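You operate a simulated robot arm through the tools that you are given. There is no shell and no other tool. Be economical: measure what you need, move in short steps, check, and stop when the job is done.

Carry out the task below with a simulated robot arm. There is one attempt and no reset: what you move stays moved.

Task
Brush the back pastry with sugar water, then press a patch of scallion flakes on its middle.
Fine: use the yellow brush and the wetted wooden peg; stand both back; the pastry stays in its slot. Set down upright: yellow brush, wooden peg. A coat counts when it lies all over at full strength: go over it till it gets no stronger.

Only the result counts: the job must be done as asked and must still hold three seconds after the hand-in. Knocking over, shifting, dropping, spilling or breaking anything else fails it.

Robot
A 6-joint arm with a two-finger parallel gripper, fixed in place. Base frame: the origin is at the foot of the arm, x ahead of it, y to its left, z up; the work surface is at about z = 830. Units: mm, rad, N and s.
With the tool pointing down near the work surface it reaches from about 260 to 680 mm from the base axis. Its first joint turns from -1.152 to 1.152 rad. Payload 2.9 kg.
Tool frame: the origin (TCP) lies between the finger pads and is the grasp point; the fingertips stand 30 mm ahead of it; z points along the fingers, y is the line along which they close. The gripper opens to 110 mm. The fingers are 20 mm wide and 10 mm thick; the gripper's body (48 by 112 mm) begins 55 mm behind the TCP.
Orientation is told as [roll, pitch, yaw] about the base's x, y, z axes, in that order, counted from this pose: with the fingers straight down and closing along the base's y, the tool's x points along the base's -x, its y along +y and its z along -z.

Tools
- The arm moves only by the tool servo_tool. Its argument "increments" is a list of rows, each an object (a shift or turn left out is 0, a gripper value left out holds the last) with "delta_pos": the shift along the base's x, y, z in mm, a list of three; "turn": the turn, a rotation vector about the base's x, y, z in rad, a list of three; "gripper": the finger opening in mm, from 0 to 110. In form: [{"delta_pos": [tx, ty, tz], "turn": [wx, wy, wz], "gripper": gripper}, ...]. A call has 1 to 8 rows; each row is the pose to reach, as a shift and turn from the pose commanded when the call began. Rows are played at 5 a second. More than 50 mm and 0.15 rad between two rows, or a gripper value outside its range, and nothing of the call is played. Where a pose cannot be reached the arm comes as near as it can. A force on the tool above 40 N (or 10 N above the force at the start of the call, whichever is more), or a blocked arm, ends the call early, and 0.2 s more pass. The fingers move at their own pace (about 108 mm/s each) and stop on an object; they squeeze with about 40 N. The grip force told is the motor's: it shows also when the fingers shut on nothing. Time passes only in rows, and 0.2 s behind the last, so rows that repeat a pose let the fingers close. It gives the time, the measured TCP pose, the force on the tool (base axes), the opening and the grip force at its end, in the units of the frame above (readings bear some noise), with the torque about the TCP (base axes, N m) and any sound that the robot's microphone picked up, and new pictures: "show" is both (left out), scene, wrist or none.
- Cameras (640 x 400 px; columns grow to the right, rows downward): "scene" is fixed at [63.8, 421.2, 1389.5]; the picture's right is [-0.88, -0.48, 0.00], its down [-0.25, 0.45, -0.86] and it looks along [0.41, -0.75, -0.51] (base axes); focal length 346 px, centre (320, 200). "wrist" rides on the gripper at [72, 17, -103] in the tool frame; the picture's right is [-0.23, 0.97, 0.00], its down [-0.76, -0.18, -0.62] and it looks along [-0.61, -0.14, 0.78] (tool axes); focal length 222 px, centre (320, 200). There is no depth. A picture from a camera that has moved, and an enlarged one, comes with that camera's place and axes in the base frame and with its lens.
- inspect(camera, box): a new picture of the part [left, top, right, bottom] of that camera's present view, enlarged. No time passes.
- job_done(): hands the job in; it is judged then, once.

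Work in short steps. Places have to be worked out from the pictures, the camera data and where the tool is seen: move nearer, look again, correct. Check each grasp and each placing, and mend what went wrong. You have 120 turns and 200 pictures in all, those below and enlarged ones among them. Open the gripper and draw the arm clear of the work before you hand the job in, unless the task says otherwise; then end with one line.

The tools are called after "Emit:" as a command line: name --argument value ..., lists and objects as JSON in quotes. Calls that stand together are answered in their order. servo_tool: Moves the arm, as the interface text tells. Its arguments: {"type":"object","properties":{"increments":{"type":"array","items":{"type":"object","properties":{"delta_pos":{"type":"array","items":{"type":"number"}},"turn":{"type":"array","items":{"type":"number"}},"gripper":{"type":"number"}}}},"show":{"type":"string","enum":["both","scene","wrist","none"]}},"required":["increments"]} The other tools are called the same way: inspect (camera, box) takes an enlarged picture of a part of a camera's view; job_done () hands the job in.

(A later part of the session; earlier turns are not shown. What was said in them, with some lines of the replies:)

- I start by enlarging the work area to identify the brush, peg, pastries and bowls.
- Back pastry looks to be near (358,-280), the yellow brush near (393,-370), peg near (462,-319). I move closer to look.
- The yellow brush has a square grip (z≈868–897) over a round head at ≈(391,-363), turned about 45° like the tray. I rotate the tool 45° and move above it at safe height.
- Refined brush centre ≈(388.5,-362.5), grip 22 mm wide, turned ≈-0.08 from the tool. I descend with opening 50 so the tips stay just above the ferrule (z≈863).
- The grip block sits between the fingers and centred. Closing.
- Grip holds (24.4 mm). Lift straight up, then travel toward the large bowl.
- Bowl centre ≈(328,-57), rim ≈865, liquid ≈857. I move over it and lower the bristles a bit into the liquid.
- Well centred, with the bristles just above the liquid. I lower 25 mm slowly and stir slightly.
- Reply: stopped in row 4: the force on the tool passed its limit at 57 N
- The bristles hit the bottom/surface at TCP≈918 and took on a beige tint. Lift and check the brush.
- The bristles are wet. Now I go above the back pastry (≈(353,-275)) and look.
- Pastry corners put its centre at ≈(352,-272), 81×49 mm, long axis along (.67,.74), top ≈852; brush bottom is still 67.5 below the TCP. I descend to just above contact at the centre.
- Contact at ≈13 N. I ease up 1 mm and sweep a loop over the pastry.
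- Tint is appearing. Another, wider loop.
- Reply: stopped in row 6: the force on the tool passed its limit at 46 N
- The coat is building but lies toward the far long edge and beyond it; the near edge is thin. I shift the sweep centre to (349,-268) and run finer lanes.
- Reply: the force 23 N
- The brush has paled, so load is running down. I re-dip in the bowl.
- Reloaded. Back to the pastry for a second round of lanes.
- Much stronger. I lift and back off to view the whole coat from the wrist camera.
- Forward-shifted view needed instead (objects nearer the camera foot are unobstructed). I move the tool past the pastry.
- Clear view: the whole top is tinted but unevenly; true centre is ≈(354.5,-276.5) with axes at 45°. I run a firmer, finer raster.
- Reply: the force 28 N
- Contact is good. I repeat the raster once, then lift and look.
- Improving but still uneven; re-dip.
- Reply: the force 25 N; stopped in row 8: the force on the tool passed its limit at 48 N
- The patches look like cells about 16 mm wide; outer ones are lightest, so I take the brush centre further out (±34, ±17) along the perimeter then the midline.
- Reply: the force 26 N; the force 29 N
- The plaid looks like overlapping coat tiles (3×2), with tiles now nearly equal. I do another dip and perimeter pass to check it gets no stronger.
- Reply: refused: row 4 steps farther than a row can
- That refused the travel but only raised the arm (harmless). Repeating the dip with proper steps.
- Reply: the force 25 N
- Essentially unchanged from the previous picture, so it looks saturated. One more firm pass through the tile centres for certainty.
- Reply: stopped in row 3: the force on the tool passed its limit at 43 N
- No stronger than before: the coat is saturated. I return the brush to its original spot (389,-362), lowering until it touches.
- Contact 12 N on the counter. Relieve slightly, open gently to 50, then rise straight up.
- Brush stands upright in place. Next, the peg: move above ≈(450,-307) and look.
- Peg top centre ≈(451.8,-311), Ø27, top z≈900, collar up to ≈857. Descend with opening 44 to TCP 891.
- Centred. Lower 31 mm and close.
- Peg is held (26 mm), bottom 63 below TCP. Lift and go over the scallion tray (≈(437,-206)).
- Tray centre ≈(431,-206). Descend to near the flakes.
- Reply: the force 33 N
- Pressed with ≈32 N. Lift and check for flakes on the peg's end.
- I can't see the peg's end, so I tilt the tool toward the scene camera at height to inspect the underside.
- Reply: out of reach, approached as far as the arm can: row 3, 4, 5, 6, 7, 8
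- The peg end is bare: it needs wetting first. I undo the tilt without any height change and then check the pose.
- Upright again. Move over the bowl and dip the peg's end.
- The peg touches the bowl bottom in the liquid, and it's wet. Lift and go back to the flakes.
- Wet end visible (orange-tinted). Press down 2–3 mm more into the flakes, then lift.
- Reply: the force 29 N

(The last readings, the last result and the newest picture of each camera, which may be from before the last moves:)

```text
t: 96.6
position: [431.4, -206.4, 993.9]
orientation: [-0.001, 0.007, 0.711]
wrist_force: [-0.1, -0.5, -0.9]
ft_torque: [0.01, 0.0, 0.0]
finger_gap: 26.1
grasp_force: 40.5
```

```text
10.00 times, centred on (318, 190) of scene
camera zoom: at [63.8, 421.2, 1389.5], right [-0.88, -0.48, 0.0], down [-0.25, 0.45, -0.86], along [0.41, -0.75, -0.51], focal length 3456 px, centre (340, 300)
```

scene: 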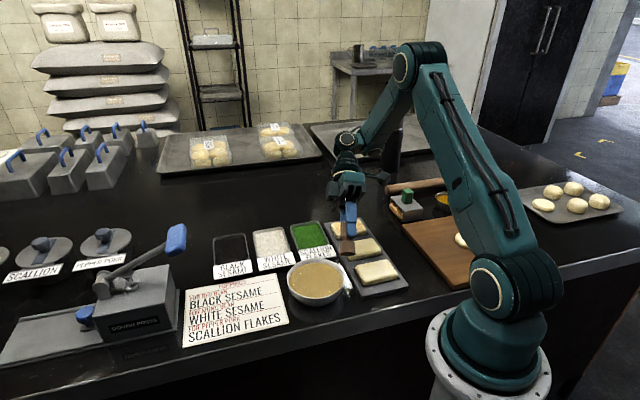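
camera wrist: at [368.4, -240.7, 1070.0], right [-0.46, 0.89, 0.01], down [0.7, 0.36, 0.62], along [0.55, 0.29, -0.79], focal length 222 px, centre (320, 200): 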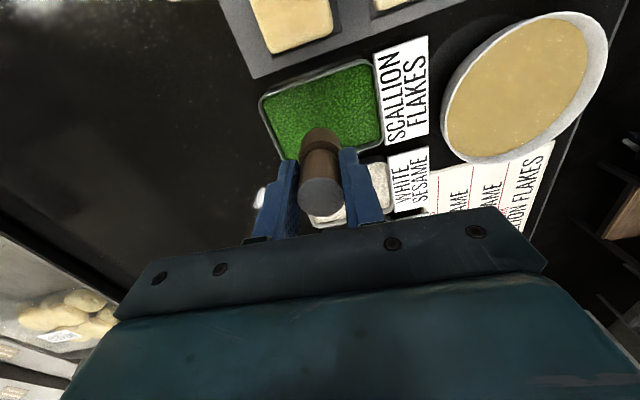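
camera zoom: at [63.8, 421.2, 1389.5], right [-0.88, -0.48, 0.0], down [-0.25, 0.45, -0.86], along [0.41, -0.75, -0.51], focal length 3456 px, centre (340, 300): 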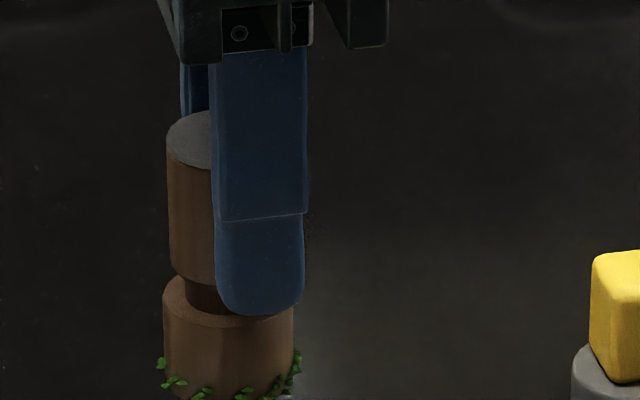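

Flakes are stuck on the peg end. Move over the pastry's middle (≈(356.5,-278)) and hover just above.

Emit:
servo_tool --increments '[{"delta_pos": [-25, -24, 0]}, {"delta_pos": [-50, -48, 0]}, {"delta_pos": [-75, -71.6, 0]}, {"delta_pos": [-75, -71.6, -35]}, {"delta_pos": [-75, -71.6, -62]}, {"delta_pos": [-75, -71.6, -62]}, {"delta_pos": [-75, -71.6, -62]}]' --show "wrist"

Emit:
inspect --camera "scene" --box '[310, 195, 390, 245]'

```text
t: 98.2
position: [357.5, -280.9, 932.0]
orientation: [-0.002, 0.005, 0.712]
wrist_force: [0.8, 0.0, -0.3]
ft_torque: [0.01, 0.01, -0.04]
finger_gap: 26.3
grasp_force: 39.9
camera wrist: at [290.2, -313.8, 1034.7], right [-0.46, 0.89, 0.0], down [0.69, 0.37, 0.62], along [0.55, 0.29, -0.79], focal length 222 px, centre (320, 200)
```

wrist: 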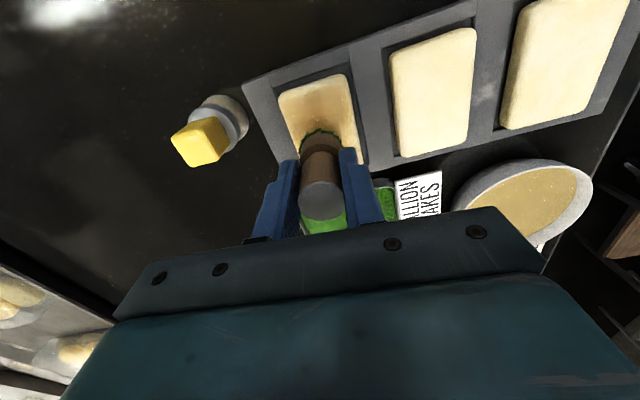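

```text
8.00 times, centred on (350, 220) of scene
camera zoom: at [63.8, 421.2, 1389.5], right [-0.88, -0.48, 0.0], down [-0.25, 0.45, -0.86], along [0.41, -0.75, -0.51], focal length 2765 px, centre (80, 40)
```

zoom: 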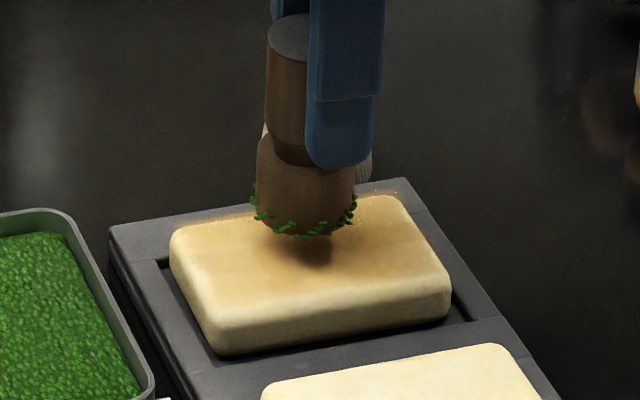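

Peg will land slightly far by ≈2.5 mm; correct by (-1.2,+2.2) and lower slowly to contact.

Emit:
servo_tool --increments '[{"delta_pos": [-1.2, 2.2, -4]}, {"delta_pos": [-1.2, 2.2, -8]}, {"delta_pos": [-1.2, 2.2, -10.5]}, {"delta_pos": [-1.2, 2.2, -10.5]}]' --show "none"

Emit:
inspect --camera "scene" --box '[310, 195, 390, 245]'

```text
t: 99.2
position: [355.3, -275.8, 921.3]
orientation: [-0.002, 0.005, 0.713]
wrist_force: [0.3, -0.2, -0.1]
ft_torque: [-0.04, 0.0, -0.01]
finger_gap: 26.1
grasp_force: 39.8
```

```text
8.00 times, centred on (350, 220) of scene
camera zoom: at [63.8, 421.2, 1389.5], right [-0.88, -0.48, 0.0], down [-0.25, 0.45, -0.86], along [0.41, -0.75, -0.51], focal length 2765 px, centre (80, 40)
```

zoom: 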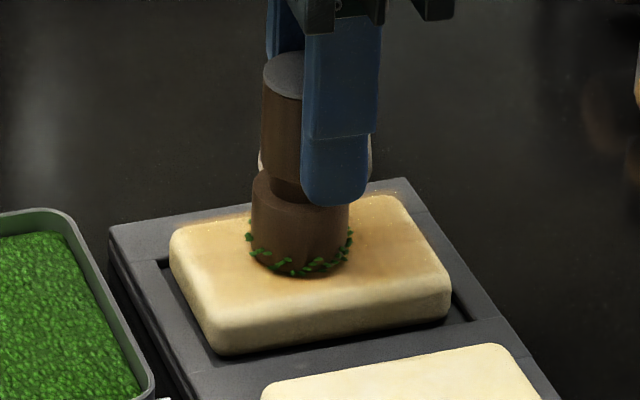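

Emit:
servo_tool --increments '[{"delta_pos": [-1.1, -2, 0]}, {"delta_pos": [-1.1, -2, -1.5]}, {"delta_pos": [-1.1, -2, -3]}, {"delta_pos": [-1.1, -2, -3]}]' --show "none"

```text
t: 100.2
position: [354.9, -277.8, 917.2]
orientation: [-0.005, 0.006, 0.71]
wrist_force: [-4.0, 2.3, 18.3]
ft_torque: [0.29, 0.21, 0.04]
finger_gap: 26.0
grasp_force: 40.1
```

Pressing at 18 N; a touch more, hold, then lift straight up and look.

Emit:
servo_tool --increments '[{"delta_pos": [0, 0, -0.6]}, {"delta_pos": [0, 0, -0.6]}, {"delta_pos": [0, 0, -0.6]}]' --show "none"

Emit:
servo_tool --increments '[{"delta_pos": [0, 0, 10]}, {"delta_pos": [0, 0, 40]}, {"delta_pos": [0, 0, 80]}, {"delta_pos": [15, 15, 85]}, {"delta_pos": [33, 38, 85]}, {"delta_pos": [33, 38, 85]}]' --show "none"

Emit:
inspect --camera "wrist" --box '[220, 0, 412, 120]'

Emit:
inspect --camera "scene" --box '[310, 195, 390, 245]'

```text
t: 101.0
position: [354.9, -278.7, 916.5]
orientation: [-0.005, 0.006, 0.713]
wrist_force: [-1.4, 2.2, 28.5]
ft_torque: [0.45, 0.14, 0.02]
finger_gap: 26.1
grasp_force: 40.3
```

```text
t: 102.4
position: [389.5, -240.1, 1001.3]
orientation: [-0.003, 0.007, 0.712]
wrist_force: [-1.1, -0.1, -0.4]
ft_torque: [0.03, 0.0, -0.02]
finger_gap: 26.1
grasp_force: 40.1
```

```text
3.33 times, centred on (316, 60) of wrist
camera zoom: at [322.7, -272.4, 1103.3], right [-0.46, 0.89, 0.0], down [0.69, 0.37, 0.62], along [0.55, 0.28, -0.79], focal length 740 px, centre (333, 667)
```

zoom: 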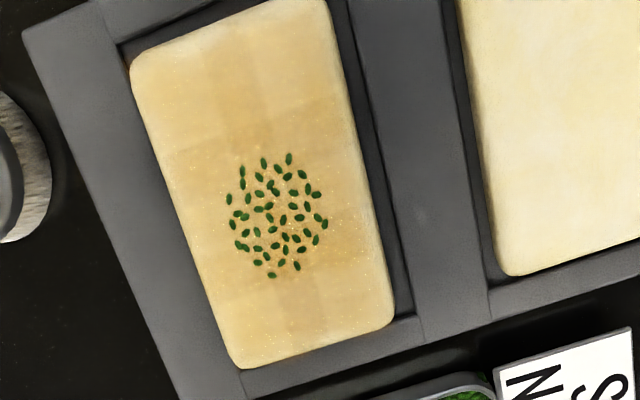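

```text
8.00 times, centred on (350, 220) of scene
camera zoom: at [63.8, 421.2, 1389.5], right [-0.88, -0.48, 0.0], down [-0.25, 0.45, -0.86], along [0.41, -0.75, -0.51], focal length 2765 px, centre (80, 40)
```

zoom: 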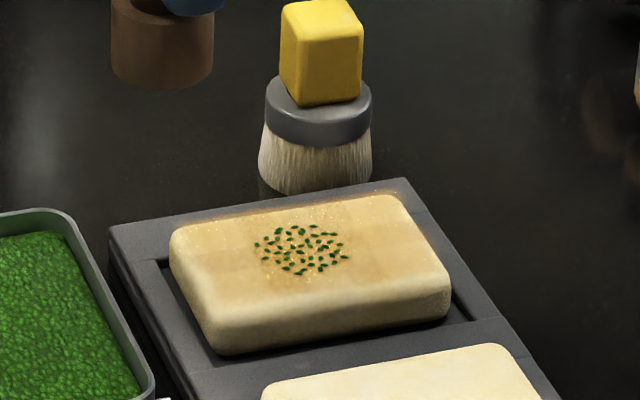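

The patch is neatly centred. Return the peg to its spot (450.3,-311).

Emit:
servo_tool --increments '[{"delta_pos": [25, -30, 0]}, {"delta_pos": [50, -58, 0]}, {"delta_pos": [61.5, -71.5, 0]}, {"delta_pos": [61.5, -71.5, -40]}, {"delta_pos": [61.5, -71.5, -80]}, {"delta_pos": [61.5, -71.5, -100]}, {"delta_pos": [61.5, -71.5, -104]}, {"delta_pos": [61.5, -71.5, -104]}]' --show "wrist"

Emit:
inspect --camera "scene" --box '[280, 160, 376, 220]'

```text
t: 104.2
position: [450.5, -313.5, 895.8]
orientation: [-0.001, 0.005, 0.713]
wrist_force: [0.0, -0.1, -0.2]
ft_torque: [-0.01, 0.04, 0.01]
finger_gap: 26.5
grasp_force: 40.0
camera wrist: at [384.1, -345.3, 998.9], right [-0.46, 0.89, 0.0], down [0.69, 0.37, 0.62], along [0.55, 0.29, -0.79], focal length 222 px, centre (320, 200)
```

wrist: 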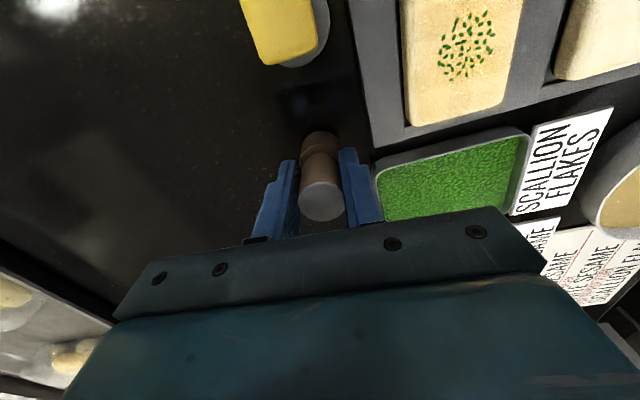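

```text
6.67 times, centred on (328, 190) of scene
camera zoom: at [63.8, 421.2, 1389.5], right [-0.88, -0.48, 0.0], down [-0.25, 0.45, -0.86], along [0.41, -0.75, -0.51], focal length 2304 px, centre (267, 267)
```

zoom: 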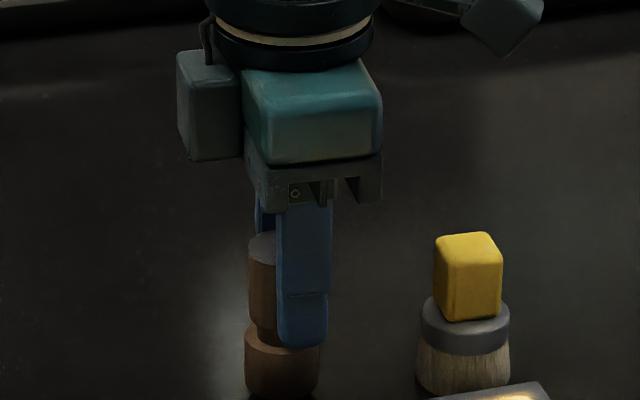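

Emit:
servo_tool --increments '[{"delta_pos": [0, 1, -1.5]}, {"delta_pos": [0, 1, -3]}, {"delta_pos": [0, 1, -3]}]' --show "none"

Emit:
servo_tool --increments '[{"delta_pos": [0, 0, -0.7]}, {"delta_pos": [0, 0, -1.5]}, {"delta_pos": [0, 0, -1.5]}]' --show "none"

```text
t: 105.0
position: [449.2, -311.3, 893.5]
orientation: [-0.002, 0.003, 0.712]
wrist_force: [0.4, 0.3, -0.2]
ft_torque: [0.01, -0.01, 0.01]
finger_gap: 26.2
grasp_force: 40.1
```

```text
t: 105.8
position: [448.8, -310.7, 891.1]
orientation: [-0.001, 0.007, 0.711]
wrist_force: [-0.7, -0.5, -0.3]
ft_torque: [-0.01, 0.0, -0.02]
finger_gap: 26.2
grasp_force: 40.1
```

Emit:
servo_tool --increments '[{"delta_pos": [0, 0, -0.7]}, {"delta_pos": [0, 0, -1.4]}, {"delta_pos": [0, 0, -1.4]}]' --show "none"

```text
t: 106.6
position: [448.4, -311.0, 890.6]
orientation: [-0.001, 0.006, 0.712]
wrist_force: [-0.3, 0.0, -0.2]
ft_torque: [-0.01, 0.02, 0.01]
finger_gap: 26.1
grasp_force: 39.8
```

Emit:
servo_tool --increments '[{"delta_pos": [0, 0, -0.7]}, {"delta_pos": [0, 0, -1.4]}, {"delta_pos": [0, 0, -1.4]}]' --show "none"

Emit:
inspect --camera "scene" --box '[290, 180, 370, 230]'

```text
t: 107.4
position: [448.8, -309.6, 890.3]
orientation: [-0.003, 0.007, 0.71]
wrist_force: [0.2, -0.2, 4.0]
ft_torque: [0.1, 0.05, 0.01]
finger_gap: 26.1
grasp_force: 40.0
```

```text
8.00 times, centred on (330, 205) of scene
camera zoom: at [63.7, 421.3, 1389.5], right [-0.88, -0.48, 0.0], down [-0.25, 0.45, -0.86], along [0.41, -0.75, -0.51], focal length 2765 px, centre (240, 160)
```

zoom: 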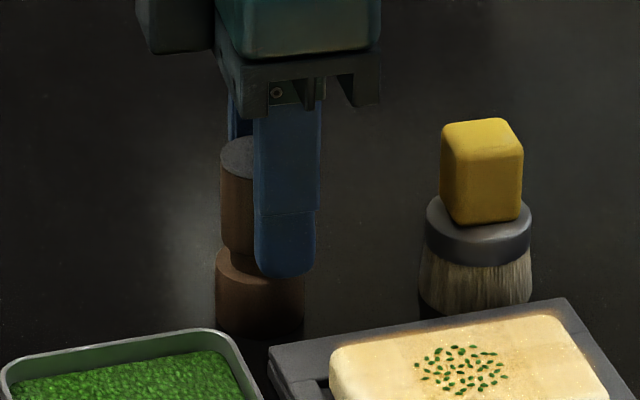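

Contact (4 N), peg standing on the counter. Open to 46 (tray side is tight) and rise.

Emit:
servo_tool --increments '[{"gripper": 32}, {"gripper": 46}, {"gripper": 46}, {"delta_pos": [0, 0, 40]}, {"delta_pos": [0, 0, 85]}, {"delta_pos": [-10, 20, 120]}, {"delta_pos": [-40, 60, 140]}, {"delta_pos": [-40, 60, 140]}]'

Emit:
inspect --camera "scene" --box '[280, 180, 408, 260]'

```text
refused: row 7 steps farther than a row can; nothing moved
```

```text
5.00 times, centred on (344, 220) of scene
camera zoom: at [63.7, 421.3, 1389.5], right [-0.88, -0.48, 0.0], down [-0.25, 0.45, -0.86], along [0.41, -0.75, -0.51], focal length 1728 px, centre (200, 100)
```

zoom: 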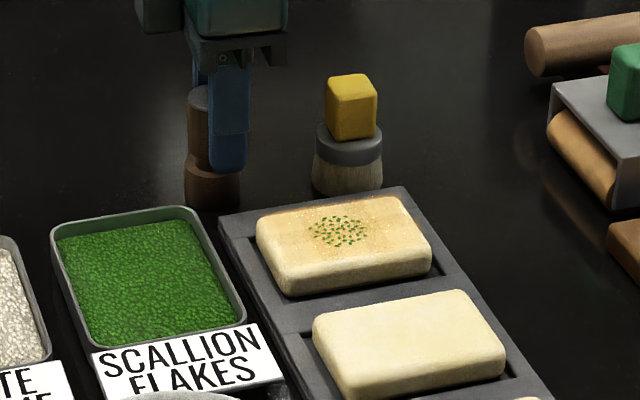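

A step was too long; repeat with shorter ones.

Emit:
servo_tool --increments '[{"gripper": 32}, {"gripper": 46}, {"gripper": 46}, {"delta_pos": [0, 0, 40]}, {"delta_pos": [0, 0, 85]}, {"delta_pos": [-5, 10, 120]}, {"delta_pos": [-20, 30, 140]}, {"delta_pos": [-20, 30, 140]}]'

Emit:
inspect --camera "scene" --box '[280, 180, 408, 260]'

```text
t: 109.2
position: [429.8, -282.7, 1029.8]
orientation: [-0.002, 0.005, 0.711]
wrist_force: [0.1, 0.4, 0.0]
ft_torque: [0.01, -0.01, -0.04]
finger_gap: 46.2
grasp_force: 0.0
camera wrist: at [362.6, -315.8, 1132.1], right [-0.46, 0.89, 0.0], down [0.69, 0.37, 0.62], along [0.55, 0.29, -0.79], focal length 222 px, centre (320, 200)
```

scene: 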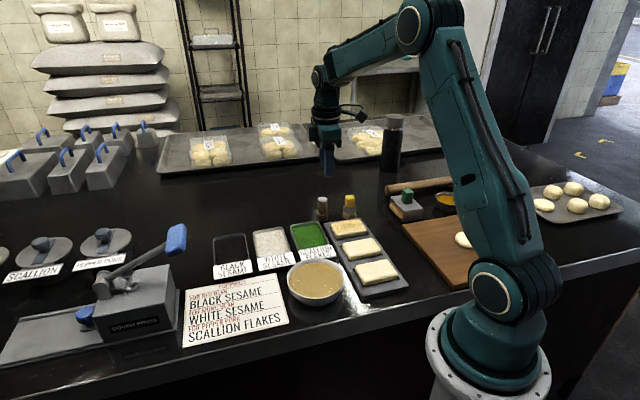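
wrist: 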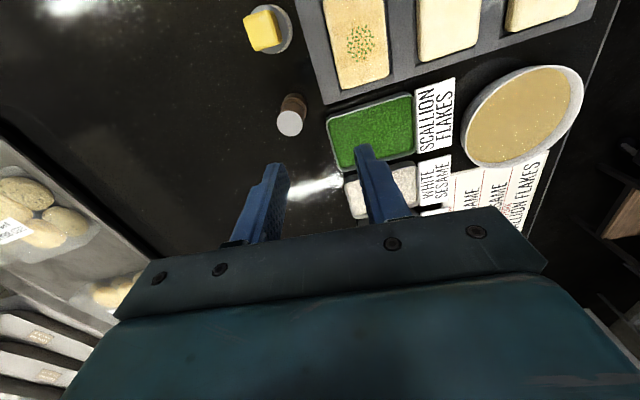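

```text
5.00 times, centred on (344, 220) of scene
camera zoom: at [63.8, 421.2, 1389.5], right [-0.88, -0.48, 0.0], down [-0.25, 0.45, -0.86], along [0.41, -0.75, -0.51], focal length 1728 px, centre (200, 100)
```

zoom: 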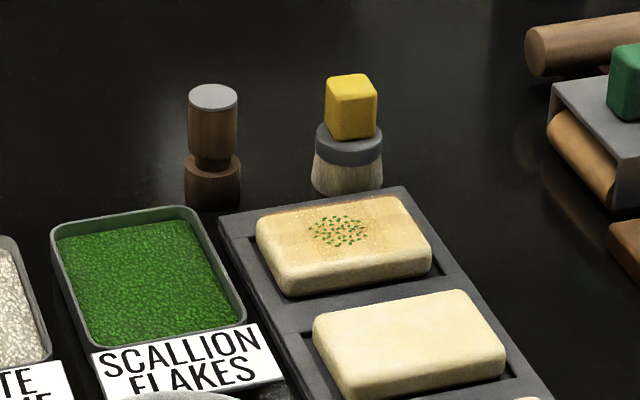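

Both tools stand upright in their places, the pastry is coated with a centred flake patch, and nothing else has been disturbed. The arm is clear, so I hand in.

Emit:
servo_tool --increments '[{"delta_pos": [-20, 30, 20], "gripper": 100}, {"delta_pos": [-40, 60, 40]}, {"delta_pos": [-40, 60, 40]}]' --show "none"

Emit:
job_done

```text
t: 110.0
position: [390.2, -220.6, 1070.5]
orientation: [-0.001, 0.004, 0.709]
wrist_force: [-1.1, 0.0, -0.2]
ft_torque: [-0.03, -0.01, -0.03]
finger_gap: 100.0
grasp_force: 0.0
```

```text
The job is handed in.
```

The job is handed in: the back pastry has sugar water brushed all over until further passes showed no change, with a patch of scallion flakes pressed on its middle. The pastry is still in its slot, and the yellow brush and wooden peg stand upright where they were.
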